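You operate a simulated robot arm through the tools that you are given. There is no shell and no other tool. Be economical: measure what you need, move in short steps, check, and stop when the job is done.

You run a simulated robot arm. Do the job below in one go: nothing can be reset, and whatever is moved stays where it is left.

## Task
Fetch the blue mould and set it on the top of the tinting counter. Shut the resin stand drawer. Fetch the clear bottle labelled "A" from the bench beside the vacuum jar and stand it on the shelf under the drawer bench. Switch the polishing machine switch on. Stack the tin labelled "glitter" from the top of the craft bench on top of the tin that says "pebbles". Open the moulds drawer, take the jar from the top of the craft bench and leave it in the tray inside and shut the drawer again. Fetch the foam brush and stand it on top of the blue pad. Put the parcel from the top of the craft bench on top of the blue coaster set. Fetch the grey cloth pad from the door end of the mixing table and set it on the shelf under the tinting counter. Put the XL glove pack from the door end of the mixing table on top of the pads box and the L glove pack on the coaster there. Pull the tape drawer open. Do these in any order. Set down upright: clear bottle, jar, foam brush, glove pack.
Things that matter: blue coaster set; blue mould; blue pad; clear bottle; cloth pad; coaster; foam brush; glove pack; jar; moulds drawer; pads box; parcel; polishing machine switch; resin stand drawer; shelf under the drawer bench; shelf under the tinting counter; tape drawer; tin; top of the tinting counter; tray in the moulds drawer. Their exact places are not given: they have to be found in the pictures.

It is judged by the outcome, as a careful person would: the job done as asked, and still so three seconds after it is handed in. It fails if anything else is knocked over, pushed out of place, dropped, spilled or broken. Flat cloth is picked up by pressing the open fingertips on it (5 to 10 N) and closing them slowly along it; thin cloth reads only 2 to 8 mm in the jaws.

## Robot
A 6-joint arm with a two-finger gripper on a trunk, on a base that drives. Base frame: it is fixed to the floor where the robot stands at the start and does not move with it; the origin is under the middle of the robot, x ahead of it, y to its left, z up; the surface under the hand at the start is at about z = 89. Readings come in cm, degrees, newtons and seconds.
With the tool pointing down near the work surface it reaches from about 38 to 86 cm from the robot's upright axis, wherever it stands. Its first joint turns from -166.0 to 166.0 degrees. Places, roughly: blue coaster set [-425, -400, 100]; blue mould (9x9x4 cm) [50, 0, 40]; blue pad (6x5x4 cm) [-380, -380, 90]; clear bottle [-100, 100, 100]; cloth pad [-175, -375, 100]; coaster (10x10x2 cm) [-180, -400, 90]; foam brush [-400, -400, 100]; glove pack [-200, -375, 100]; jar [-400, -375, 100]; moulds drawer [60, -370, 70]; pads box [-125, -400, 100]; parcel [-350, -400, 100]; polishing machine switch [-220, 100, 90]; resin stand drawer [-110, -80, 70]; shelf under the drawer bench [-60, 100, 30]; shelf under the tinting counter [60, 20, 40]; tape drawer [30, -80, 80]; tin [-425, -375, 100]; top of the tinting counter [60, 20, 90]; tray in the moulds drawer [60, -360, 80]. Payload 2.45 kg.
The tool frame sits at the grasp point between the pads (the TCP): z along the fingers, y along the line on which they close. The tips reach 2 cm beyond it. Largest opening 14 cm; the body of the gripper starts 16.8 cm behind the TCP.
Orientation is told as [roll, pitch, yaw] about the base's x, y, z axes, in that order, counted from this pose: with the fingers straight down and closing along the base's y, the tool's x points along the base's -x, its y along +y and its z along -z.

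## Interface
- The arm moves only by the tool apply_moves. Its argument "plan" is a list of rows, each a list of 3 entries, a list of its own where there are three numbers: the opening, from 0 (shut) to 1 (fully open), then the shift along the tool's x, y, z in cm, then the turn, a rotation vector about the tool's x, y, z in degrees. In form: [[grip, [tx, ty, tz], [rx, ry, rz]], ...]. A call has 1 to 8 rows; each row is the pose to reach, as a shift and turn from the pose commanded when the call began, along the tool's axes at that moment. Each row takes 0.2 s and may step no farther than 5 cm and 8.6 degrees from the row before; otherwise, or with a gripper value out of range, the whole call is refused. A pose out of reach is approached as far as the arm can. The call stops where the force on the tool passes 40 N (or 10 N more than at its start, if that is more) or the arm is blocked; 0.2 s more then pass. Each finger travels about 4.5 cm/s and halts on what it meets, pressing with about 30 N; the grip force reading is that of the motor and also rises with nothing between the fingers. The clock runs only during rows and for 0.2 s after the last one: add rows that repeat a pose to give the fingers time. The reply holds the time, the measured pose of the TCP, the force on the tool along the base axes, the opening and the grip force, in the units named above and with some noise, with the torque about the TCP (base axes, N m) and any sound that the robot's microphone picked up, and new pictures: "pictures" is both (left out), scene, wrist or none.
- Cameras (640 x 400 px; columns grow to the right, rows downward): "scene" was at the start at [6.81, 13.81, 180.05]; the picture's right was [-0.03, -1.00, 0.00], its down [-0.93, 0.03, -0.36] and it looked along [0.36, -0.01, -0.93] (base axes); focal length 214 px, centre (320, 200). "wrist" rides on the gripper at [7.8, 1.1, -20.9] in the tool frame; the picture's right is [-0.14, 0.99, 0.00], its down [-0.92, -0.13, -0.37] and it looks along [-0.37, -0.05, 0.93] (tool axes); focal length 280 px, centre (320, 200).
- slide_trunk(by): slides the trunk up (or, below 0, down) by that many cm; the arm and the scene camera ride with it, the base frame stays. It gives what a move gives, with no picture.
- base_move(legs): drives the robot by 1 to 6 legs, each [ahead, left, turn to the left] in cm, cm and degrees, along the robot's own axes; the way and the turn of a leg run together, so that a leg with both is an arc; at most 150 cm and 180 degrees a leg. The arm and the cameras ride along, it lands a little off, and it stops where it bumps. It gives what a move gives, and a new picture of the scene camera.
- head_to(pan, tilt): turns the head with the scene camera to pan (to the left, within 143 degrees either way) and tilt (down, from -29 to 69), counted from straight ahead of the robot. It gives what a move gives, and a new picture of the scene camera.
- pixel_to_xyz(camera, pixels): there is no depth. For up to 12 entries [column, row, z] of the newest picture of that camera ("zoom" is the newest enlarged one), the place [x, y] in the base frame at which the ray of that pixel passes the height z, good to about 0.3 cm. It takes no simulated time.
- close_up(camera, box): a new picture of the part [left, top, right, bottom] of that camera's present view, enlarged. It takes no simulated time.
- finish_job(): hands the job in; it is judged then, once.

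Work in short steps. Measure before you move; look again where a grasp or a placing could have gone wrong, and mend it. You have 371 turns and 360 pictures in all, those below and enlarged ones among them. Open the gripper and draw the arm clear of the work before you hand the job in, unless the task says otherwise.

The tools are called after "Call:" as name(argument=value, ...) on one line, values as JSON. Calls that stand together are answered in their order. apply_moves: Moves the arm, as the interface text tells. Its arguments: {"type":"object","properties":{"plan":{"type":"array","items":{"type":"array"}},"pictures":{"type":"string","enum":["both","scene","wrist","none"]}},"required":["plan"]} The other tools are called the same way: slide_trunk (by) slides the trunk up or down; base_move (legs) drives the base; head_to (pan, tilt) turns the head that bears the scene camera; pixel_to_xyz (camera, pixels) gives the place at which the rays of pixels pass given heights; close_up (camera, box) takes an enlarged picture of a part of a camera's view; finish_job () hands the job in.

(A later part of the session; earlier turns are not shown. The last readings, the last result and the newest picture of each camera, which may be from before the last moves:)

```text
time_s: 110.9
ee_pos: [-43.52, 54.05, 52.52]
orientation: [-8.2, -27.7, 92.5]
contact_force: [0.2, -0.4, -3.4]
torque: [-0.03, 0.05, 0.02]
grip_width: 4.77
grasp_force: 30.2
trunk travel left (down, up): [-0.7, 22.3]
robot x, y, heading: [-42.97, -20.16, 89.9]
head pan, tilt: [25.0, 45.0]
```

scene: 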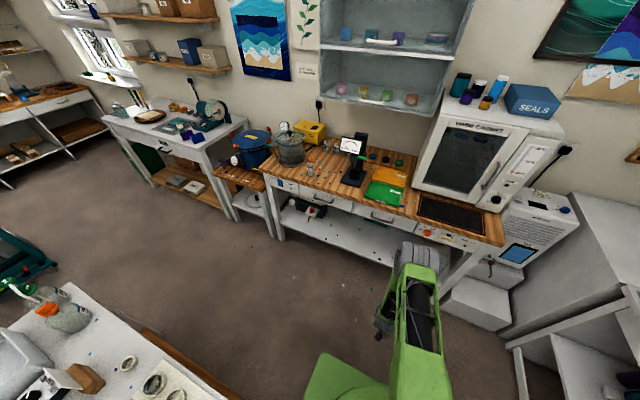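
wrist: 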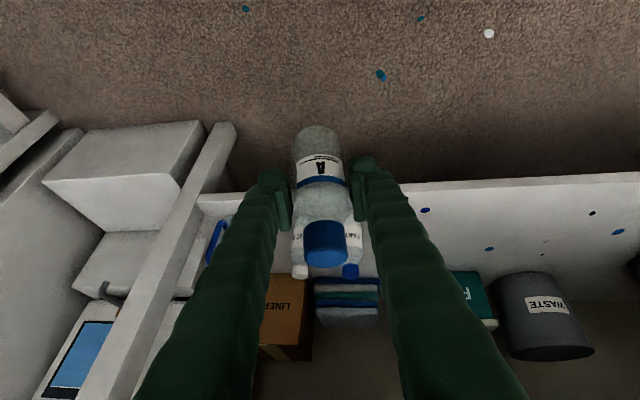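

I correct the small roll error (−8°).

Call:
apply_moves(plan=[[0.25, [0, 0, 0], [-3.5, -1.2, 1.1]], [0.25, [0, 0, 0], [-7, -2.3, 2.2]]], pictures="none")

Call:
base_move(legs=[[14, 33, 0]])

Call:
apply_moves(plan=[[0.25, [0, 0, 0], [0, 0, 0]]], pictures="both")

```text
time_s: 111.5
ee_pos: [-43.55, 54.05, 52.55]
orientation: [-4.6, -28.9, 91.5]
contact_force: [-0.3, -0.5, -3.3]
torque: [-0.05, 0.02, 0.01]
grip_width: 4.77
grasp_force: 30.0
out of reach, approached as far as the arm can: row 2
trunk travel left (down, up): [-0.7, 22.3]
robot x, y, heading: [-42.93, -20.33, 89.8]
head pan, tilt: [25.0, 45.0]
```

```text
time_s: 114.4
ee_pos: [-64.89, 66.06, 52.54]
orientation: [-4.6, -28.8, 91.8]
contact_force: [-0.3, 0.1, -3.8]
torque: [0.01, 0.03, -0.01]
grip_width: 4.78
grasp_force: 29.9
trunk travel left (down, up): [-0.7, 22.3]
robot x, y, heading: [-63.94, -8.5, 90.2]
head pan, tilt: [25.0, 45.0]
stopped in leg 1: the robot was blocked; the commanded pose is now the measured one
```

scene: 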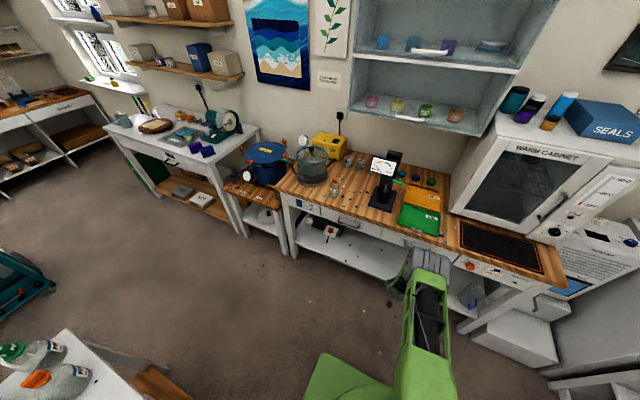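

```text
time_s: 114.8
ee_pos: [-64.95, 65.99, 52.59]
orientation: [-4.6, -28.8, 92.0]
contact_force: [0.8, 0.0, -2.8]
torque: [-0.03, 0.04, 0.04]
grip_width: 4.81
grasp_force: 29.9
trunk travel left (down, up): [-0.7, 22.3]
robot x, y, heading: [-63.65, -8.5, 90.6]
head pan, tilt: [25.0, 45.0]
```

scene: 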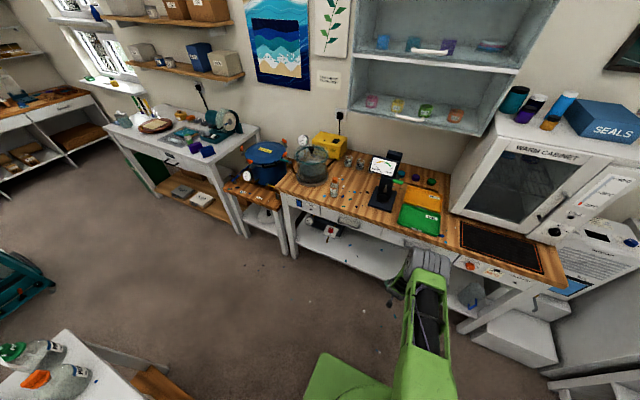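
wrist: 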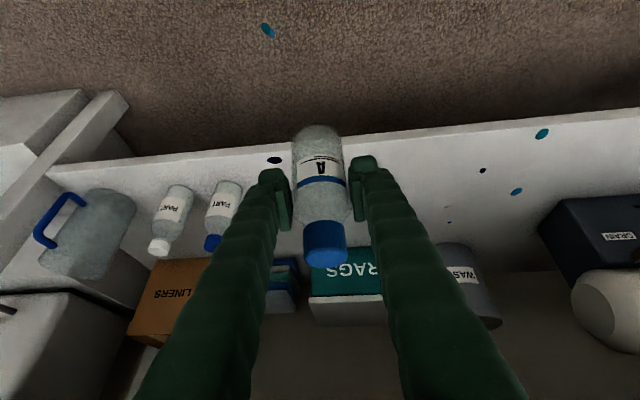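

The base touched the resin stand side; I move right a bit then forward. First measure the shelf edge from the wrist view.

Call:
pixel_to_xyz(camera="wrist", pixels=[[450, 133, 30], [450, 133, 35], [450, 133, 40], [480, 170, 30], [480, 170, 40], [180, 190, 30], [228, 182, 30], [228, 182, 40], [395, 250, 35]])

Call:
base_move(legs=[[0, -3, -0.5], [12, 0, 0]])

```text
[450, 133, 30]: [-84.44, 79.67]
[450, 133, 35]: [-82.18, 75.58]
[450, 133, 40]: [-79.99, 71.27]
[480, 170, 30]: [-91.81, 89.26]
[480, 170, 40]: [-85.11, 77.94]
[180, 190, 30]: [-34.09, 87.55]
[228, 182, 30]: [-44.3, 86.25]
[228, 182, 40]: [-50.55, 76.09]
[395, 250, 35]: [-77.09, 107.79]
```

```text
time_s: 116.6
ee_pos: [-61.13, 78.02, 52.55]
orientation: [-4.5, -28.8, 91.3]
contact_force: [0.1, -0.1, -3.3]
torque: [-0.06, 0.01, -0.01]
grip_width: 4.82
grasp_force: 29.0
trunk travel left (down, up): [-0.7, 22.3]
robot x, y, heading: [-60.69, 3.54, 89.8]
head pan, tilt: [25.0, 45.0]
```

scene: 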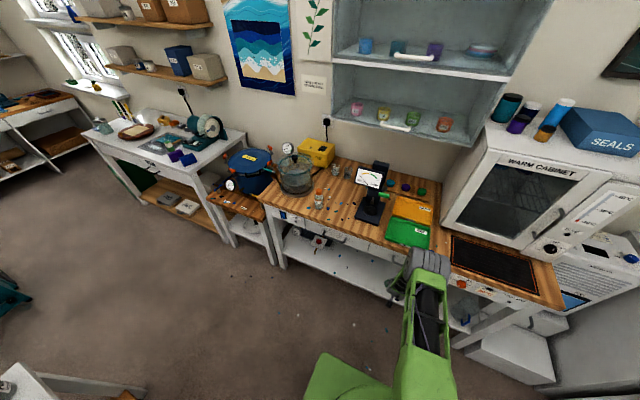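

Shelf top ≈30, front edge y≈80. I fix the roll and move along the tool axis into the shelf, stopping about 1 cm above.

Call:
apply_moves(plan=[[0.25, [0, 0, 3], [-2.2, -0.5, 0.5]], [0.25, [0, 0, 6], [-4.4, -1.1, 1]], [0.25, [0.2, 0, 9], [-4.4, -1.1, 1]], [0.25, [0.4, 0, 12], [-4.4, -1.1, 1]], [0.25, [0.5, 0, 14], [-4.4, -1.1, 1]]], pictures="wrist")

```text
time_s: 117.8
ee_pos: [-65.06, 82.88, 40.73]
orientation: [0.0, -30.1, 90.2]
contact_force: [0.1, 3.6, -1.4]
torque: [-0.53, -0.04, -0.03]
grip_width: 4.75
grasp_force: 30.0
out of reach, approached as far as the arm can: row 1, 2, 3, 4, 5
trunk travel left (down, up): [-0.7, 22.3]
robot x, y, heading: [-60.38, 3.22, 90.1]
head pan, tilt: [25.0, 45.0]
```

wrist: 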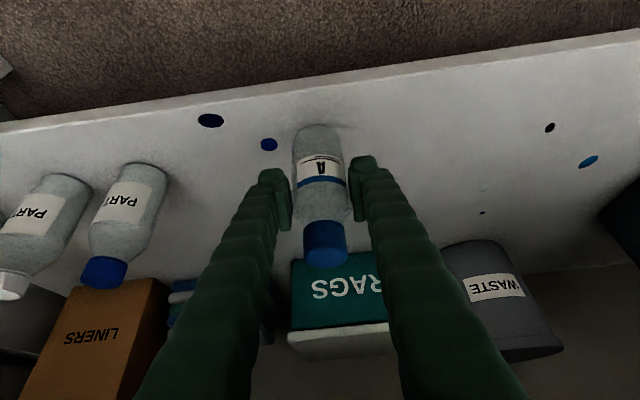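

There is slight contact (fy 3.6 N, less weight). I check where the bottle base is relative to the shelf edge.

Call:
pixel_to_xyz(camera="wrist", pixels=[[318, 84, 34], [318, 128, 34], [318, 84, 30], [318, 128, 30], [125, 175, 34], [125, 175, 30]])

Call:
apply_moves(plan=[[0.25, [-0.5, 0, -0.9], [0, 0, 0]]], pictures="wrist")

```text
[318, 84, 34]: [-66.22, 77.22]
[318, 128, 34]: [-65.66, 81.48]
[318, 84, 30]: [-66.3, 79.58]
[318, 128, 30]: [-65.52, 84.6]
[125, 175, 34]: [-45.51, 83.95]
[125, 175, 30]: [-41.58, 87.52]
```

```text
time_s: 118.2
ee_pos: [-65.07, 82.61, 41.76]
orientation: [-0.1, -29.8, 90.2]
contact_force: [0.6, 0.0, -3.9]
torque: [0.0, -0.02, -0.01]
grip_width: 4.78
grasp_force: 29.9
trunk travel left (down, up): [-0.7, 22.3]
robot x, y, heading: [-60.48, 3.77, 90.2]
head pan, tilt: [25.0, 45.0]
```

wrist: 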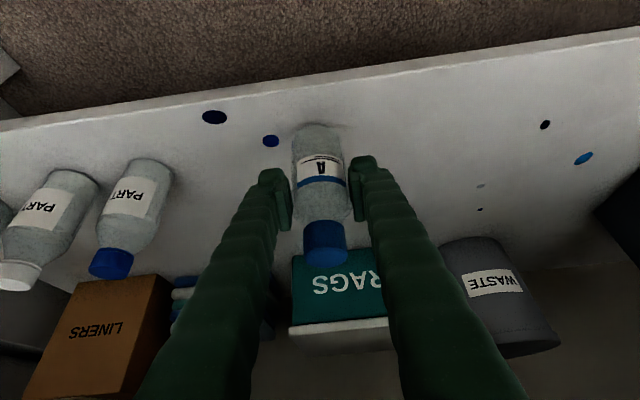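

Contact released; shelf ≈ z 34.2, edge y≈77. I drive 4 cm further in, then lower gently.

Call:
base_move(legs=[[4, 0, 0]])

Call:
apply_moves(plan=[[0.25, [0.35, 0, 0.6], [0, 0, 0]], [0.25, [0.45, 0, 0.8], [0, 0, 0]]], pictures="wrist")

```text
time_s: 119.1
ee_pos: [-65.04, 86.64, 41.68]
orientation: [-0.2, -29.8, 90.1]
contact_force: [-0.3, -0.7, -1.8]
torque: [-0.02, 0.02, 0.01]
grip_width: 4.79
grasp_force: 30.7
trunk travel left (down, up): [-0.7, 22.3]
robot x, y, heading: [-60.59, 7.47, 89.9]
head pan, tilt: [25.0, 45.0]
```

scene: 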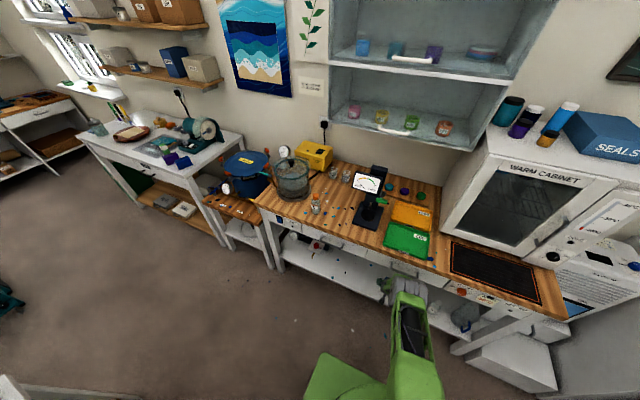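

```text
time_s: 119.7
ee_pos: [-64.99, 86.53, 40.79]
orientation: [-0.2, -29.8, 90.2]
contact_force: [-0.3, -0.5, -3.4]
torque: [-0.08, 0.0, 0.0]
grip_width: 4.78
grasp_force: 30.8
trunk travel left (down, up): [-0.7, 22.3]
robot x, y, heading: [-60.42, 7.72, 90.0]
head pan, tilt: [25.0, 45.0]
```

wrist: 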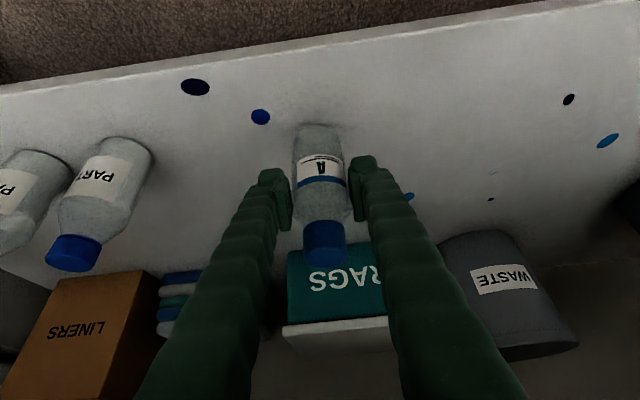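

I lower in small steps until contact.

Call:
apply_moves(plan=[[0.25, [0.15, 0, 0.26], [0, 0, 0]]], pictures="none")

Call:
apply_moves(plan=[[0.25, [0.15, 0, 0.26], [0, 0, 0]]], pictures="none")

```text
time_s: 120.1
ee_pos: [-65.02, 86.62, 40.54]
orientation: [-0.2, -29.8, 90.2]
contact_force: [-0.1, -0.1, -3.0]
torque: [-0.01, 0.01, 0.01]
grip_width: 4.79
grasp_force: 30.1
trunk travel left (down, up): [-0.7, 22.3]
robot x, y, heading: [-60.41, 7.35, 89.9]
head pan, tilt: [25.0, 45.0]
```

```text
time_s: 120.5
ee_pos: [-65.08, 86.66, 40.16]
orientation: [-0.2, -29.7, 90.2]
contact_force: [-0.4, -0.3, -2.9]
torque: [-0.04, -0.03, 0.06]
grip_width: 4.77
grasp_force: 30.1
trunk travel left (down, up): [-0.7, 22.3]
robot x, y, heading: [-60.77, 7.63, 90.0]
head pan, tilt: [25.0, 45.0]
```

No contact yet; I keep lowering in small checked steps.

Call:
apply_moves(plan=[[0.25, [0.25, 0, 0.43], [0, 0, 0]], [0.25, [0.4, 0, 0.7], [0, 0, 0]]], pictures="none")

Call:
apply_moves(plan=[[0.25, [0.25, 0, 0.43], [0, 0, 0]], [0.25, [0.4, 0, 0.7], [0, 0, 0]]], pictures="wrist")

```text
time_s: 121.1
ee_pos: [-65.06, 86.62, 39.35]
orientation: [-0.2, -29.6, 90.2]
contact_force: [-0.5, 0.2, -3.0]
torque: [-0.02, -0.02, 0.0]
grip_width: 4.78
grasp_force: 30.2
trunk travel left (down, up): [-0.7, 22.3]
robot x, y, heading: [-60.55, 7.9, 90.0]
head pan, tilt: [25.0, 45.0]
```

```text
time_s: 121.7
ee_pos: [-64.98, 86.65, 38.58]
orientation: [-0.3, -29.7, 90.1]
contact_force: [0.5, -0.2, -3.2]
torque: [-0.07, 0.0, 0.0]
grip_width: 4.79
grasp_force: 29.5
trunk travel left (down, up): [-0.7, 22.3]
robot x, y, heading: [-60.53, 7.57, 90.0]
head pan, tilt: [25.0, 45.0]
```

wrist: 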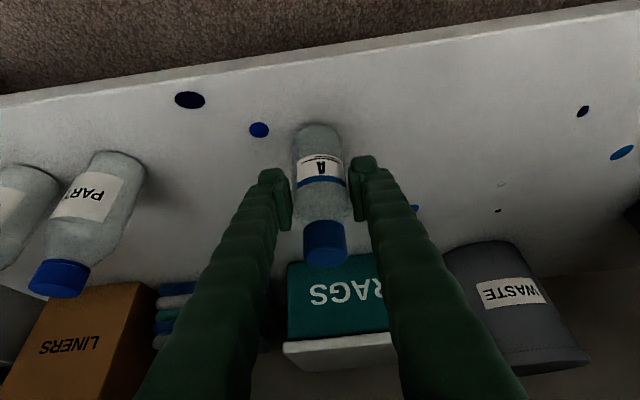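

Call:
apply_moves(plan=[[0.25, [0.25, 0, 0.43], [0, 0, 0]], [0.25, [0.4, 0, 0.7], [0, 0, 0]]], pictures="none")

Call:
apply_moves(plan=[[0.25, [0.2, 0, 0.35], [0, 0, 0]]], pictures="none")

Call:
apply_moves(plan=[[0.25, [0.2, 0, 0.35], [0, 0, 0]]], pictures="none")

```text
time_s: 122.3
ee_pos: [-65.1, 86.59, 37.76]
orientation: [-0.3, -29.9, 90.2]
contact_force: [0.5, -1.0, -2.7]
torque: [-0.01, 0.0, -0.02]
grip_width: 4.78
grasp_force: 30.0
trunk travel left (down, up): [-0.7, 22.3]
robot x, y, heading: [-60.63, 7.23, 90.2]
head pan, tilt: [25.0, 45.0]
```

```text
time_s: 122.7
ee_pos: [-65.11, 86.86, 37.79]
orientation: [-0.3, -30.1, 90.2]
contact_force: [0.3, -7.5, 18.6]
torque: [0.1, -0.2, -0.03]
grip_width: 4.81
grasp_force: 29.8
trunk travel left (down, up): [-0.7, 22.3]
robot x, y, heading: [-60.93, 7.06, 90.0]
head pan, tilt: [25.0, 45.0]
```

```text
time_s: 123.1
ee_pos: [-65.16, 86.84, 37.41]
orientation: [-0.2, -30.1, 90.2]
contact_force: [-1.0, -3.1, 26.6]
torque: [0.33, 0.03, -0.01]
grip_width: 4.81
grasp_force: 30.1
trunk travel left (down, up): [-0.7, 22.3]
robot x, y, heading: [-60.78, 7.84, 90.0]
head pan, tilt: [25.0, 45.0]
```

Contact at z≈37.7 (shelf ≈31). I raise the command a touch, then open and withdraw back along the tool axis.

Call:
apply_moves(plan=[[0.25, [-0.15, 0, -0.3], [0, 0, 0]], [0.4, [-0.15, 0, -0.3], [0, 0, 0]], [0.5, [-0.15, 0, -0.3], [0, 0, 0]], [0.5, [-0.15, 0, -0.3], [0, 0, 0]], [0.5, [0, 0, -3.5], [0, 0, 0]], [0.5, [0, 0, -7.5], [0, 0, 0]], [0.5, [0, 0, -12], [0, 0, 0]], [0.5, [0, 0, -16], [0, 0, 0]]], pictures="wrist")

```text
time_s: 124.9
ee_pos: [-66.85, 79.32, 50.75]
orientation: [-2.4, -29.4, 90.2]
contact_force: [0.0, -0.1, 0.8]
torque: [0.01, 0.01, 0.01]
grip_width: 6.97
grasp_force: 0.1
out of reach, approached as far as the arm can: row 6, 7, 8
trunk travel left (down, up): [-0.7, 22.3]
robot x, y, heading: [-60.71, 7.49, 90.1]
head pan, tilt: [25.0, 45.0]
```

wrist: 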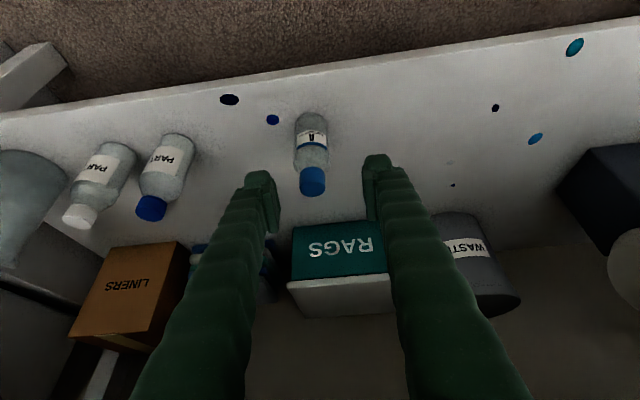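

Bottle A stands on the shelf. I back away and raise the arm.

Call:
base_move(legs=[[-8, -14, 0], [-15, -2, 0]])

Call:
slide_trunk(by=22)

Call:
apply_moves(plan=[[0.5, [-2.1, 0, -3.6], [0, 0, 0]], [0.5, [-4.2, 0, -7.2], [0, 0, 0]], [0.5, [-6.3, 0, -10.8], [0, 0, 0]], [0.5, [-8.4, 0, -14.4], [0, 0, 0]], [0.5, [-10.5, 0, -18], [0, 0, 0]], [0.5, [-12.6, 0, -21.6], [0, 0, 0]], [0.5, [-14.7, 0, -25.2], [0, 0, 0]], [0.5, [-16.8, 0, -28.8], [0, 0, 0]]], pictures="scene")

```text
time_s: 127.8
ee_pos: [-50.94, 56.41, 50.68]
orientation: [-2.3, -29.3, 90.3]
contact_force: [0.1, -0.4, 0.4]
torque: [0.01, 0.04, 0.01]
grip_width: 6.97
grasp_force: 0.1
trunk travel left (down, up): [-0.7, 22.3]
robot x, y, heading: [-44.76, -15.32, 90.0]
head pan, tilt: [25.0, 45.0]
```

scene: 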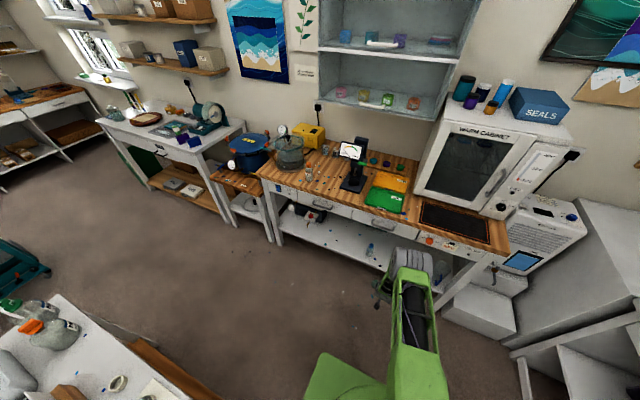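

```text
time_s: 130.1
ee_pos: [-50.9, 56.46, 72.81]
orientation: [-2.3, -29.4, 90.2]
contact_force: [-0.5, 0.1, -0.5]
torque: [0.02, 0.0, -0.01]
grip_width: 7.01
grasp_force: 0.0
trunk travel left (down, up): [-22.7, 0.3]
robot x, y, heading: [-44.57, -15.38, 90.0]
head pan, tilt: [25.0, 45.0]
```

```text
time_s: 131.9
ee_pos: [-52.05, 56.92, 106.16]
orientation: [-2.3, -29.4, 90.4]
contact_force: [0.3, -0.4, -0.3]
torque: [0.02, 0.02, 0.01]
grip_width: 6.99
grasp_force: 0.0
trunk travel left (down, up): [-22.7, 0.3]
robot x, y, heading: [-44.82, -15.08, 90.2]
head pan, tilt: [25.0, 45.0]
```

scene: 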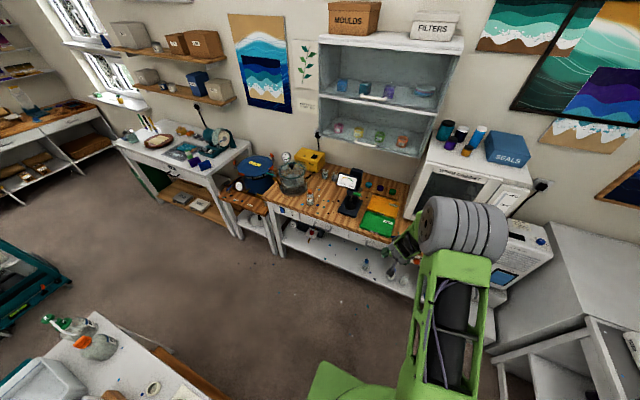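

Next, the polishing switch. I retract the arm, point the tool down, turn to face −x and drive along the corridor.

Call:
apply_moves(plan=[[0.5, [2.5, 0, -3], [-0.6, 7.5, 0]], [0.5, [5, 0, -6], [-1.2, 15, 0]], [0.5, [7.5, 0, -9], [-1.8, 22.5, 0]], [0.5, [10, 0, -11], [-2.3, 29.5, 0]]], pictures="none")

Call:
base_move(legs=[[28, 0, 0], [0, 0, 90]])

Call:
head_to(pan=0, tilt=40)

```text
time_s: 132.9
ee_pos: [-51.66, 42.98, 110.8]
orientation: [-1.1, 0.0, 91.7]
contact_force: [-4.4, -1.1, -0.4]
torque: [0.18, -0.78, -0.07]
grip_width: 7.0
grasp_force: 0.1
out of reach, approached as far as the arm can: row 1
trunk travel left (down, up): [-22.7, 0.3]
robot x, y, heading: [-44.96, -15.29, 90.0]
head pan, tilt: [25.0, 45.0]
```

```text
time_s: 138.7
ee_pos: [-103.21, 4.98, 110.67]
orientation: [0.3, 0.0, 179.6]
contact_force: [-0.3, 0.6, 0.0]
torque: [0.0, 0.02, 0.0]
grip_width: 6.97
grasp_force: 0.0
trunk travel left (down, up): [-22.7, 0.3]
robot x, y, heading: [-44.57, 12.11, 179.7]
head pan, tilt: [25.0, 45.0]
```

scene: 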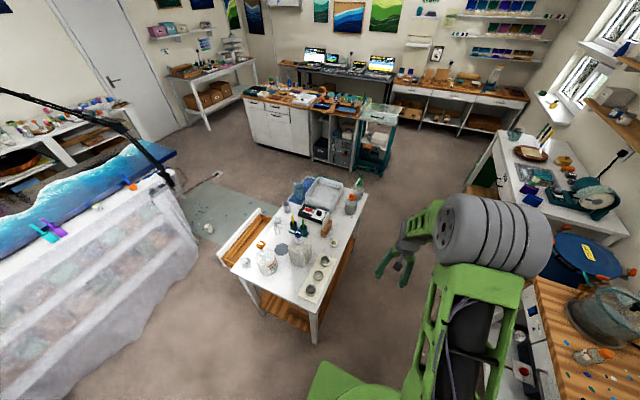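

```text
time_s: 139.5
ee_pos: [-103.1, 5.04, 110.74]
orientation: [0.2, 0.1, 179.6]
contact_force: [-0.4, 0.0, 0.4]
torque: [0.03, 0.0, 0.03]
grip_width: 6.99
grasp_force: 0.1
trunk travel left (down, up): [-22.7, 0.3]
robot x, y, heading: [-44.56, 12.31, 179.7]
head pan, tilt: [0.0, 40.0]
```

scene: 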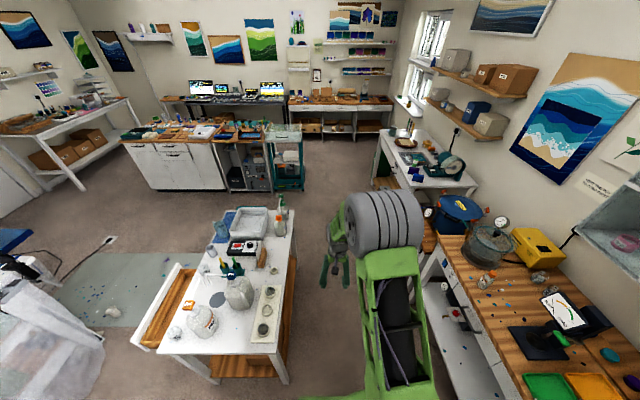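

I measure the polishing bench edge and the corridor limits.

Call:
pixel_to_xyz(camera="scene", pixels=[[379, 133, 89], [412, 188, 89], [478, 186, 89], [424, 252, 89], [445, 165, 95], [125, 133, 89], [200, 145, 89], [275, 140, 89], [302, 130, 89], [112, 312, 3], [300, 187, 0]])

Call:
close_up(camera="scene", box=[370, 120, 498, 200])

```text
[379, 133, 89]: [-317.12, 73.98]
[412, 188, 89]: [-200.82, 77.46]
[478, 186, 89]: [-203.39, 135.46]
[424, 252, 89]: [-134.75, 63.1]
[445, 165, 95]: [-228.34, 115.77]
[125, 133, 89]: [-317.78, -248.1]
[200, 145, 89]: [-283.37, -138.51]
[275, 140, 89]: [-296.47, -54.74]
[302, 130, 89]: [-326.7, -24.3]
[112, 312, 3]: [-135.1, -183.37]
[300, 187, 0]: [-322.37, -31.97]
```

```text
5.00 times, centred on (434, 160) of scene
```

zoom: 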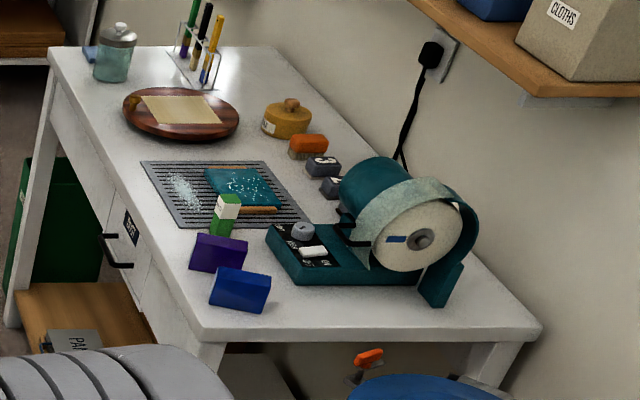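

The machine panel with a white rocker switch sits near (−225, 103). I drive to x≈−222 and turn to face +y.

Call:
base_move(legs=[[120, 0, 0], [57, 0, 0], [0, 0, -90]])

Call:
head_to(pan=0, tilt=50)

Call:
close_up(camera="scene", box=[240, 150, 400, 250])

```text
time_s: 152.3
ee_pos: [-230.51, 70.41, 110.73]
orientation: [0.2, 0.1, 90.7]
contact_force: [0.3, 0.5, -0.7]
torque: [0.0, -0.01, -0.03]
grip_width: 6.98
grasp_force: 0.0
trunk travel left (down, up): [-22.7, 0.3]
robot x, y, heading: [-221.64, 12.13, 91.3]
head pan, tilt: [0.0, 40.0]
```

scene: 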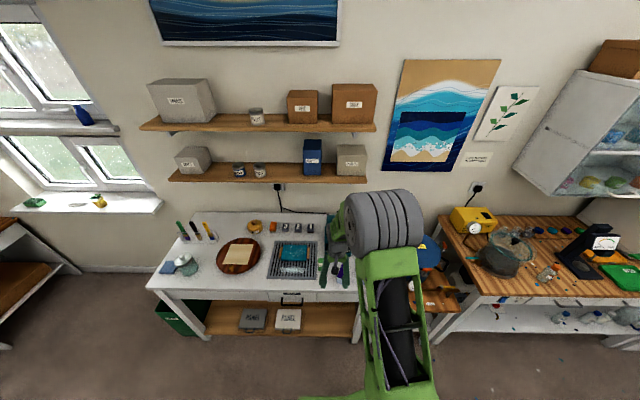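

```text
time_s: 153.0
ee_pos: [-230.4, 70.47, 110.7]
orientation: [0.3, 0.1, 90.7]
contact_force: [0.2, 0.3, 1.3]
torque: [0.03, 0.01, 0.02]
grip_width: 6.98
grasp_force: 0.0
trunk travel left (down, up): [-22.7, 0.3]
robot x, y, heading: [-221.97, 12.29, 90.9]
head pan, tilt: [0.0, 50.0]
```

scene: 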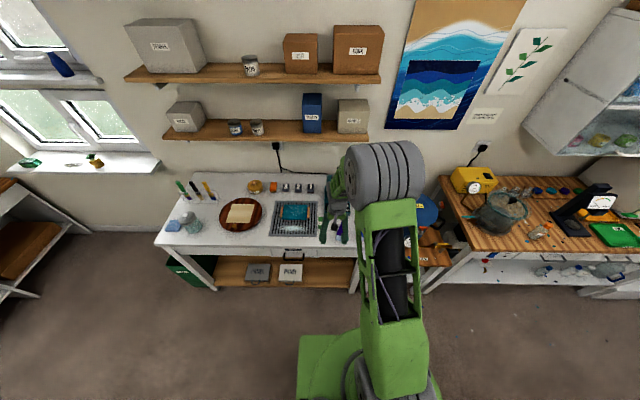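

```text
4.00 times, centred on (320, 200) of scene
```

zoom: 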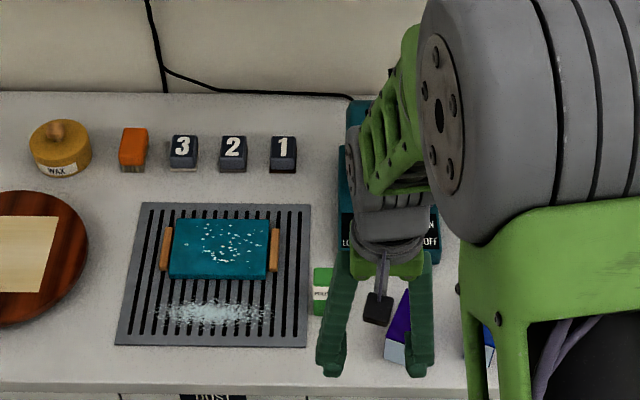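

The gripper hides the panel; I use the wrist camera.

Call:
close_up(camera="wrist", box=[0, 0, 640, 400])

```text
1.00 times, centred on (320, 200) of wrist (not enlarged: the box is as wide or as high as the picture)
```

zoom: 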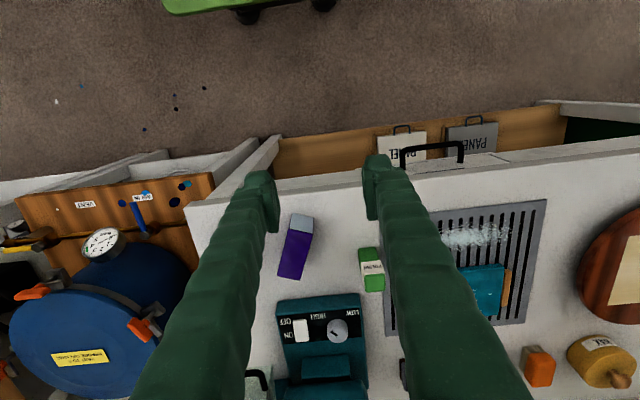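

Call:
close_up(camera="wrist", box=[260, 280, 388, 360])

Call:
pixel_to_xyz(camera="zoom", pixels=[[301, 330, 92], [301, 330, 94]])

```text
5.00 times, centred on (324, 320) of wrist
```

zoom: 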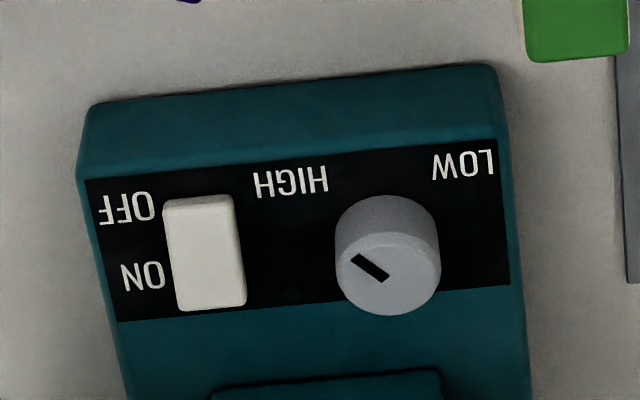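

```text
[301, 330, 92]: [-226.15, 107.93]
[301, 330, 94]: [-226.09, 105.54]
```

Rocker: OFF on the near side, ON on the far side. I close the fingers, tilt 20° forward and move nearer for an accurate measurement.

Call:
apply_moves(plan=[[0.3, [-3.5, -0.8, 0], [0, -4, 0]], [0.1, [-7, -1.6, 0], [0, -8, 0]], [0, [-10.5, -2.4, 0], [0, -12, 0]], [0, [-14, -3.2, 0], [0, -16, 0]], [0, [-16, -4, 0], [0, -20, 0]], [0, [-16, -4, 0], [0, -20, 0]]], pictures="wrist")

Call:
close_up(camera="wrist", box=[220, 120, 380, 220])

```text
time_s: 154.4
ee_pos: [-226.64, 86.34, 110.61]
orientation: [0.2, -19.9, 90.6]
contact_force: [0.2, 0.1, -0.6]
torque: [-0.02, 0.0, 0.02]
grip_width: 0.0
grasp_force: 29.4
trunk travel left (down, up): [-22.7, 0.3]
robot x, y, heading: [-221.33, 12.08, 90.9]
head pan, tilt: [0.0, 50.0]
```

wrist: 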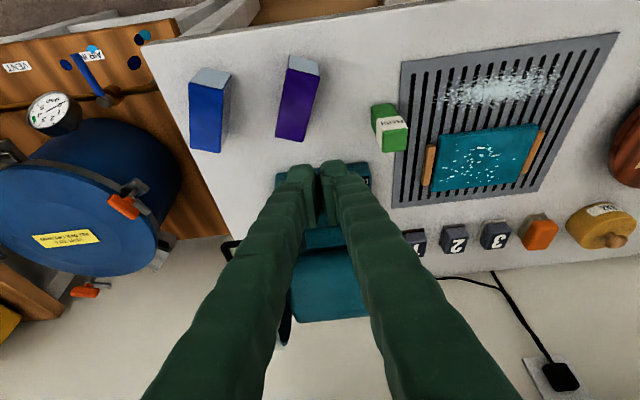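

```text
4.00 times, centred on (300, 170) of wrist
```

zoom: 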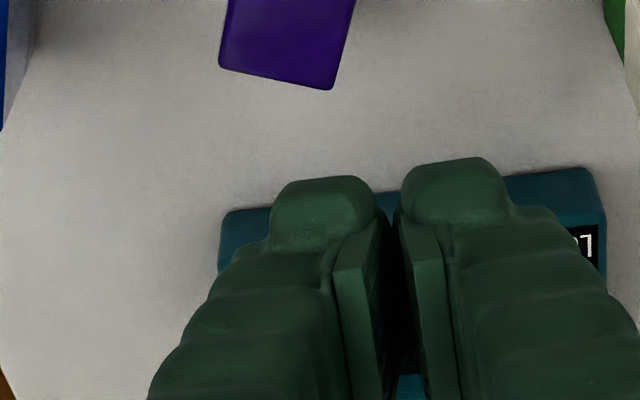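

Fingers hide the switch; I shift 8 cm toward −x for a clear look.

Call:
apply_moves(plan=[[0, [0, 4, 0], [0, 0, 0]], [0, [0, 8, 0], [0, 0, 0]]], pictures="wrist")

Call:
close_up(camera="wrist", box=[160, 140, 320, 240])

```text
time_s: 155.0
ee_pos: [-234.85, 86.35, 110.78]
orientation: [0.3, -19.9, 90.6]
contact_force: [-1.1, 0.0, 0.7]
torque: [0.0, -0.01, -0.02]
grip_width: 0.0
grasp_force: 29.3
trunk travel left (down, up): [-22.7, 0.3]
robot x, y, heading: [-221.74, 12.2, 90.9]
head pan, tilt: [0.0, 50.0]
```

wrist: 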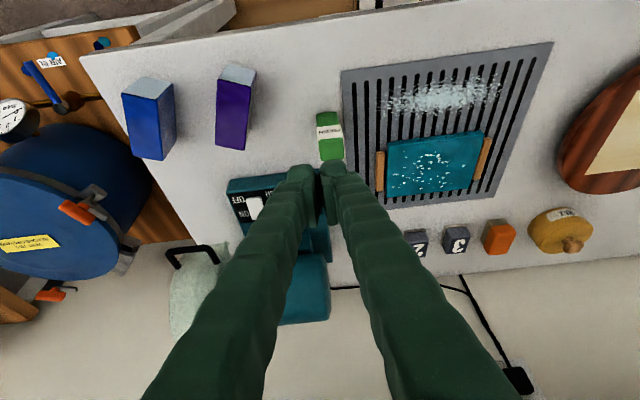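

```text
4.00 times, centred on (240, 190) of wrist
```

zoom: 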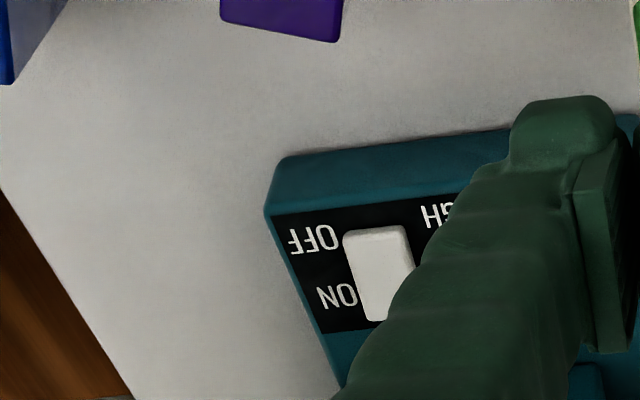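

Call:
pixel_to_xyz(camera="wrist", pixels=[[256.25, 208.75, 92], [256.25, 208.75, 94], [256.25, 208.75, 96], [254, 198, 94], [259, 219.5, 94]])

```text
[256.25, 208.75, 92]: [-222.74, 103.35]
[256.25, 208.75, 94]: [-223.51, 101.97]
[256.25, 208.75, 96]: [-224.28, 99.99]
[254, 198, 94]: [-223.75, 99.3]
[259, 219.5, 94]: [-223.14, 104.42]
```

That first query used a wrong pixel mapping; I take a second view 5 cm lower for parallax.

Call:
apply_moves(plan=[[0, [1.7, 0, 4.7], [0, 0, 0]]], pictures="none")

Call:
close_up(camera="wrist", box=[160, 140, 320, 240])

```text
time_s: 155.4
ee_pos: [-234.86, 86.41, 105.47]
orientation: [0.2, -19.8, 90.7]
contact_force: [0.2, 0.5, -0.8]
torque: [-0.05, -0.01, -0.01]
grip_width: 0.0
grasp_force: 29.3
trunk travel left (down, up): [-22.7, 0.3]
robot x, y, heading: [-221.48, 11.77, 91.1]
head pan, tilt: [0.0, 50.0]
```

```text
4.00 times, centred on (240, 190) of wrist
```

zoom: 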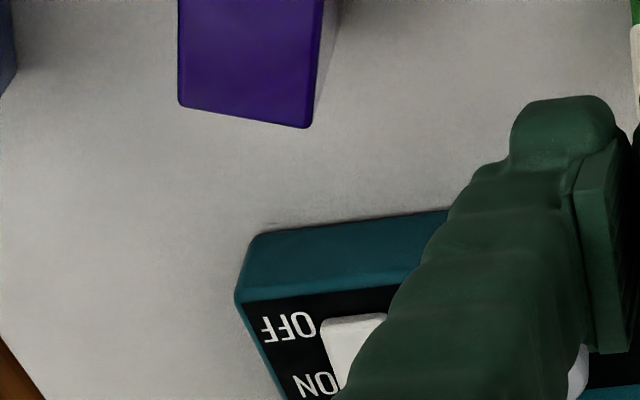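

Call:
pixel_to_xyz(camera="zoom", pixels=[[321, 322, 92], [321, 322, 94], [321, 322, 96], [238, 298, 92], [238, 298, 94], [238, 298, 96]])

Call:
pixel_to_xyz(camera="wrist", pixels=[[245.75, 198.75, 92], [245.75, 198.75, 94], [245.75, 198.75, 96], [226.75, 193.75, 92], [226.75, 193.75, 94], [226.75, 193.75, 96]])

```text
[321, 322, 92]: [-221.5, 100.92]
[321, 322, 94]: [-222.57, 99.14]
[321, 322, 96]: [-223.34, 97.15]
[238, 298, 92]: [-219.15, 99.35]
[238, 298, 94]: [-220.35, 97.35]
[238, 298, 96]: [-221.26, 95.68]
```

```text
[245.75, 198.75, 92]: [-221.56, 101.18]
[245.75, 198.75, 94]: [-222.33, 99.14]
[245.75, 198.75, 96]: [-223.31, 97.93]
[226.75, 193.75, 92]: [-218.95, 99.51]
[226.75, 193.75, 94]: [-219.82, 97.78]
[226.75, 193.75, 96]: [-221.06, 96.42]
```

Rocker ≈ x −223.6, y 99.3–104, z≈94; ON at the far end. I position the closed fingertips above the far end.

Call:
apply_moves(plan=[[0, [-3.3, -2.3, 1.2], [0, 0, 0]], [0, [-6.6, -4.5, 2.4], [0, 0, 0]], [0, [-9.9, -6.8, 3.6], [0, 0, 0]], [0, [-13.2, -9, 4.8], [0, 0, 0]], [0, [-16.4, -11.2, 6], [0, 0, 0]]], pictures="both")

```text
time_s: 156.6
ee_pos: [-223.73, 104.08, 105.61]
orientation: [0.2, -19.8, 90.6]
contact_force: [-0.2, 0.3, 0.5]
torque: [-0.03, 0.0, 0.0]
grip_width: 0.0
grasp_force: 29.5
trunk travel left (down, up): [-22.7, 0.3]
robot x, y, heading: [-221.73, 11.96, 91.0]
head pan, tilt: [0.0, 50.0]
```

scene: 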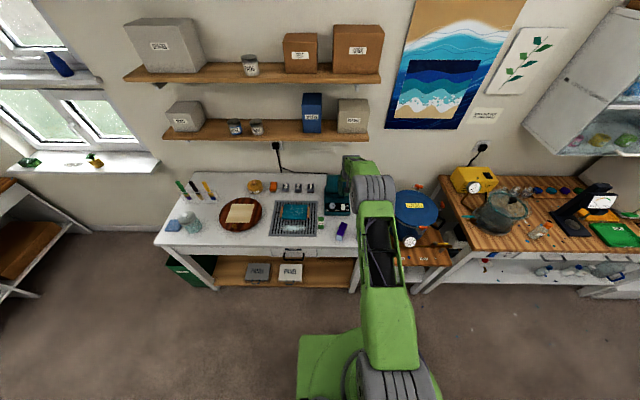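
wrist: 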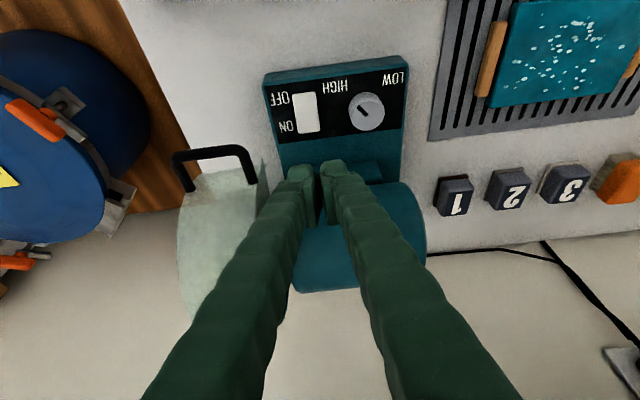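

Call:
pixel_to_xyz(camera="wrist", pixels=[[307, 131, 94], [303, 95, 94], [294, 114, 94], [319, 112, 94], [345, 165, 94], [313, 170, 95]])

Call:
close_up(camera="wrist", box=[250, 60, 410, 160])

```text
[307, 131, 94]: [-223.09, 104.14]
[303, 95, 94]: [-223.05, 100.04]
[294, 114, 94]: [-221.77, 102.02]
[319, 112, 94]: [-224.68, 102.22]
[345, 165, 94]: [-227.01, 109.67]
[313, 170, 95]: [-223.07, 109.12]
```

```text
4.00 times, centred on (330, 110) of wrist
```

zoom: 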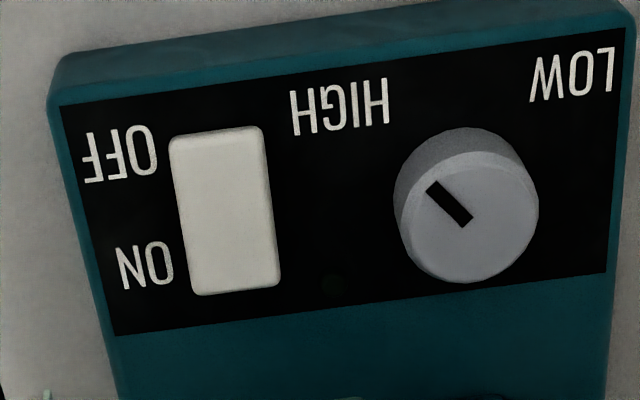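

I lower 8 cm over the ON end, then press in small steps.

Call:
apply_moves(plan=[[0, [1.2, -0.2, 3.8], [0, 0, 0]], [0, [2.5, -0.4, 7.5], [0, 0, 0]]], pictures="none")

Call:
apply_moves(plan=[[0, [0.17, 0, 0.47], [0, 0, 0]], [0, [0.34, 0, 0.94], [0, 0, 0]]], pictures="none")

```text
time_s: 157.2
ee_pos: [-223.44, 104.14, 97.76]
orientation: [0.2, -19.9, 90.7]
contact_force: [0.2, 0.4, -0.2]
torque: [-0.04, 0.01, 0.01]
grip_width: 0.0
grasp_force: 29.4
trunk travel left (down, up): [-22.7, 0.3]
robot x, y, heading: [-221.73, 11.8, 90.9]
head pan, tilt: [0.0, 50.0]
```

```text
time_s: 157.8
ee_pos: [-223.23, 104.05, 96.65]
orientation: [0.2, -19.9, 90.6]
contact_force: [0.0, -1.0, -0.1]
torque: [0.03, 0.01, 0.02]
grip_width: 0.02
grasp_force: 29.2
trunk travel left (down, up): [-22.7, 0.3]
robot x, y, heading: [-221.93, 12.29, 90.9]
head pan, tilt: [0.0, 50.0]
```

Call:
apply_moves(plan=[[0, [0.14, 0, 0.38], [0, 0, 0]]], pictures="none")

Call:
apply_moves(plan=[[0, [0.14, 0, 0.38], [0, 0, 0]]], pictures="none")

Call:
apply_moves(plan=[[0, [0.14, 0, 0.38], [0, 0, 0]]], pictures="wrist")

```text
time_s: 158.2
ee_pos: [-223.29, 104.09, 96.36]
orientation: [0.2, -19.9, 90.6]
contact_force: [-0.4, -0.8, -0.1]
torque: [0.03, -0.01, -0.01]
grip_width: 0.0
grasp_force: 29.6
trunk travel left (down, up): [-22.7, 0.3]
robot x, y, heading: [-221.65, 12.1, 90.9]
head pan, tilt: [0.0, 50.0]
```

```text
time_s: 158.6
ee_pos: [-223.38, 104.02, 95.87]
orientation: [0.2, -19.9, 90.7]
contact_force: [0.2, 0.2, 0.9]
torque: [0.03, -0.01, 0.02]
grip_width: 0.0
grasp_force: 29.4
trunk travel left (down, up): [-22.7, 0.3]
robot x, y, heading: [-221.69, 12.1, 90.7]
head pan, tilt: [0.0, 50.0]
```

```text
time_s: 159.0
ee_pos: [-223.35, 104.04, 95.46]
orientation: [0.1, -19.9, 90.5]
contact_force: [-0.3, -0.1, 0.8]
torque: [0.02, -0.02, 0.0]
grip_width: 0.0
grasp_force: 29.1
trunk travel left (down, up): [-22.7, 0.3]
robot x, y, heading: [-221.68, 12.14, 90.9]
head pan, tilt: [0.0, 50.0]
```

wrist: 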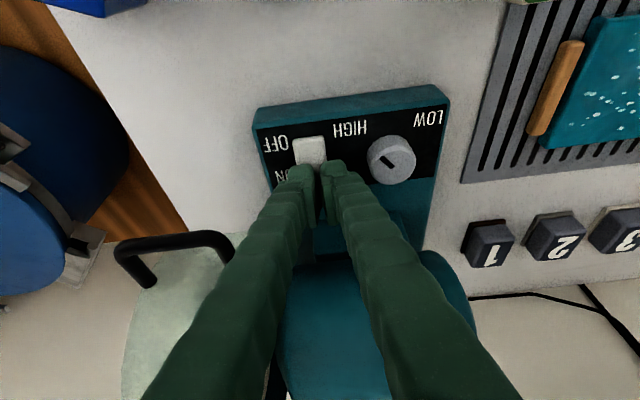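

No contact yet; I continue in 0.4 cm steps.

Call:
apply_moves(plan=[[0, [0.14, 0, 0.38], [0, 0, 0]], [0, [0.2, 0, 0.56], [0, 0, 0]]], pictures="none")

Call:
apply_moves(plan=[[0, [0.1, 0, 0.28], [0, 0, 0]], [0, [0.2, 0, 0.56], [0, 0, 0]]], pictures="none")

Call:
apply_moves(plan=[[0, [0.1, 0, 0.28], [0, 0, 0]], [0, [0.2, 0, 0.56], [0, 0, 0]]], pictures="wrist")

```text
time_s: 159.6
ee_pos: [-223.46, 104.18, 95.4]
orientation: [0.1, -20.2, 90.7]
contact_force: [0.7, 0.3, 21.7]
torque: [-0.17, -0.03, 0.08]
grip_width: 0.59
grasp_force: 29.2
trunk travel left (down, up): [-22.7, 0.3]
robot x, y, heading: [-222.13, 12.21, 91.0]
head pan, tilt: [0.0, 50.0]
```

```text
time_s: 160.1
ee_pos: [-223.31, 104.76, 95.39]
orientation: [0.1, -20.6, 90.6]
contact_force: [0.6, -0.2, 12.3]
torque: [-0.12, -0.01, -0.04]
grip_width: 0.6
grasp_force: 29.0
trunk travel left (down, up): [-22.7, 0.3]
robot x, y, heading: [-221.89, 12.12, 90.9]
head pan, tilt: [0.0, 50.0]
stopped in row 2: the force on the tool passed its limit at 43 N (the readings are from after the stop); the commanded pose is now the measured one
```

```text
time_s: 160.9
ee_pos: [-223.35, 105.26, 95.33]
orientation: [0.2, -21.2, 90.7]
contact_force: [-0.6, 0.8, 11.5]
torque: [-0.06, -0.02, -0.03]
grip_width: 0.61
grasp_force: 29.2
trunk travel left (down, up): [-22.7, 0.3]
robot x, y, heading: [-221.84, 12.05, 90.7]
head pan, tilt: [0.0, 50.0]
stopped in row 2: the force on the tool passed its limit at 41 N (the readings are from after the stop); the commanded pose is now the measured one
```

wrist: 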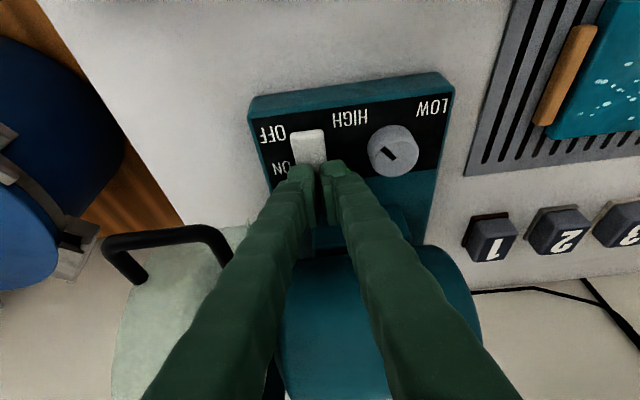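

Contact reached 40 N without a reported click. I lift and look at the switch.

Call:
apply_moves(plan=[[0, [-1.5, 0, -4], [0, 0, 0]], [0, [-3, 0, -8], [0, 0, 0]]], pictures="none")

Call:
close_up(camera="wrist", box=[240, 60, 400, 160])

```text
time_s: 161.5
ee_pos: [-223.41, 104.69, 103.52]
orientation: [0.2, -20.8, 90.6]
contact_force: [-0.1, -0.4, -0.3]
torque: [0.03, 0.01, -0.02]
grip_width: 0.0
grasp_force: 29.6
trunk travel left (down, up): [-22.7, 0.3]
robot x, y, heading: [-221.91, 12.22, 91.1]
head pan, tilt: [0.0, 50.0]
```

```text
4.00 times, centred on (320, 110) of wrist
```

zoom: 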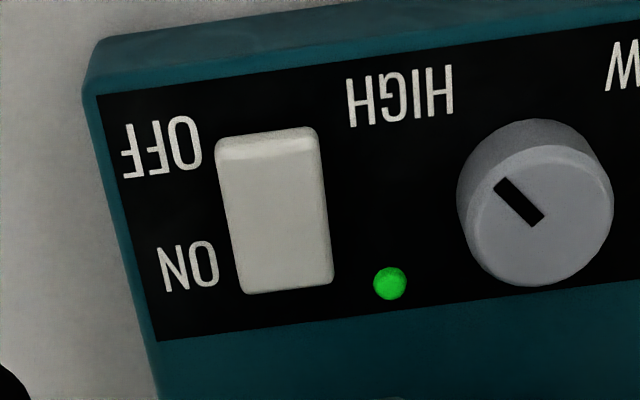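

The green light is lit: the machine is on. I retract the arm to the travel pose.

Call:
apply_moves(plan=[[0, [0, 0, -4], [0, 0, 0]], [0, [4, 0, -6], [0, 4, 0]], [0, [8.5, 0, -7.5], [0, 8, 0]], [0, [13, 0, -9], [0, 12, 0]], [0, [17.5, 0, -10.5], [0, 16, 0]], [0, [22, 0, -12], [0, 20.5, 0]], [0, [26.5, 0, -13.7], [0, 20.5, 0]], [0, [31, 0, -15.4], [0, 20.5, 0]]], pictures="none")

Call:
head_to(pan=130, tilt=35)

Call:
head_to(pan=-130, tilt=45)

```text
time_s: 163.3
ee_pos: [-222.82, 70.41, 106.99]
orientation: [0.2, -0.4, 90.8]
contact_force: [0.0, 0.0, -0.6]
torque: [0.01, 0.04, -0.01]
grip_width: 0.01
grasp_force: 29.3
trunk travel left (down, up): [-22.7, 0.3]
robot x, y, heading: [-221.85, 12.29, 91.0]
head pan, tilt: [0.0, 50.0]
```

```text
time_s: 165.4
ee_pos: [-222.87, 70.51, 106.96]
orientation: [0.2, -0.5, 90.6]
contact_force: [0.0, 0.2, 0.1]
torque: [-0.01, -0.03, -0.02]
grip_width: 0.0
grasp_force: 29.1
trunk travel left (down, up): [-22.7, 0.3]
robot x, y, heading: [-221.61, 12.07, 90.7]
head pan, tilt: [130.0, 35.0]
```

scene: 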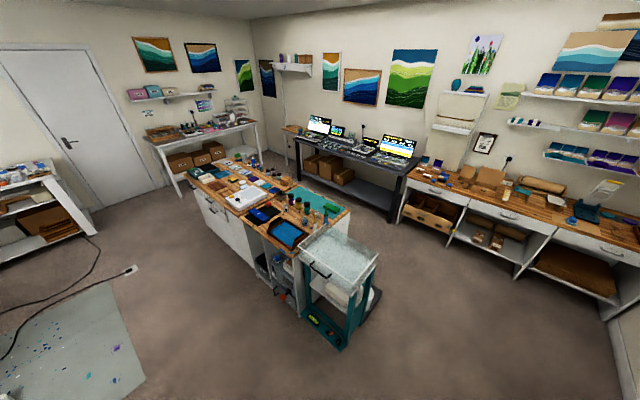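

```text
time_s: 169.0
ee_pos: [-222.79, 70.49, 106.85]
orientation: [0.2, -0.5, 90.7]
contact_force: [0.3, 0.2, -0.2]
torque: [-0.03, 0.02, -0.01]
grip_width: 0.01
grasp_force: 29.6
trunk travel left (down, up): [-22.7, 0.3]
robot x, y, heading: [-222.04, 12.2, 90.8]
head pan, tilt: [-130.0, 45.0]
```

scene: 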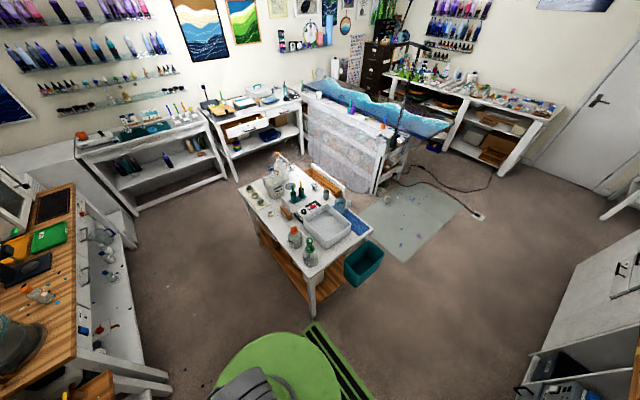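

I measure the passage between the resin stand's bin and the island.

Call:
pixel_to_xyz(camera="scene", pixels=[[384, 250, 25], [362, 285, 0], [565, 240, 89], [530, 355, 89], [391, 196, 0], [489, 214, 0], [383, 190, 0], [407, 165, 40], [340, 188, 80], [310, 165, 80], [500, 172, 0], [615, 225, 89]])

Call:
close_up(camera="scene", box=[240, 130, 520, 305])

```text
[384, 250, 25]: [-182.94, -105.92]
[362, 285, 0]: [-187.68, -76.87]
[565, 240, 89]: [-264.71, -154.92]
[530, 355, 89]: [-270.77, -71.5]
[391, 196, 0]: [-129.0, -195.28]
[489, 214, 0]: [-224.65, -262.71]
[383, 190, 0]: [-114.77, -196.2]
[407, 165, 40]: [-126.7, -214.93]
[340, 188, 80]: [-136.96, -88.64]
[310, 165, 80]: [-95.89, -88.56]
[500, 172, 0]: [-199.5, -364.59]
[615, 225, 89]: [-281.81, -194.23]
```

```text
2.29 times, centred on (380, 218) of scene
```

zoom: 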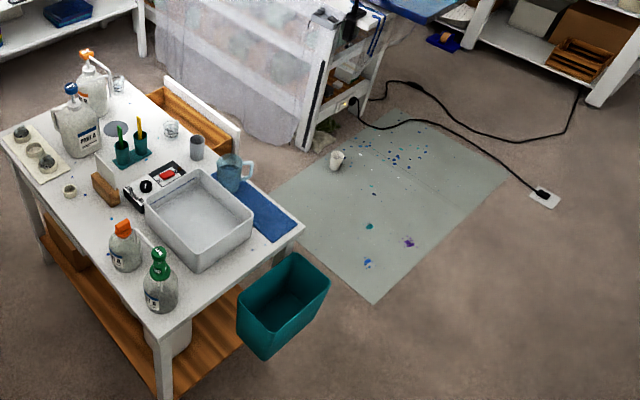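

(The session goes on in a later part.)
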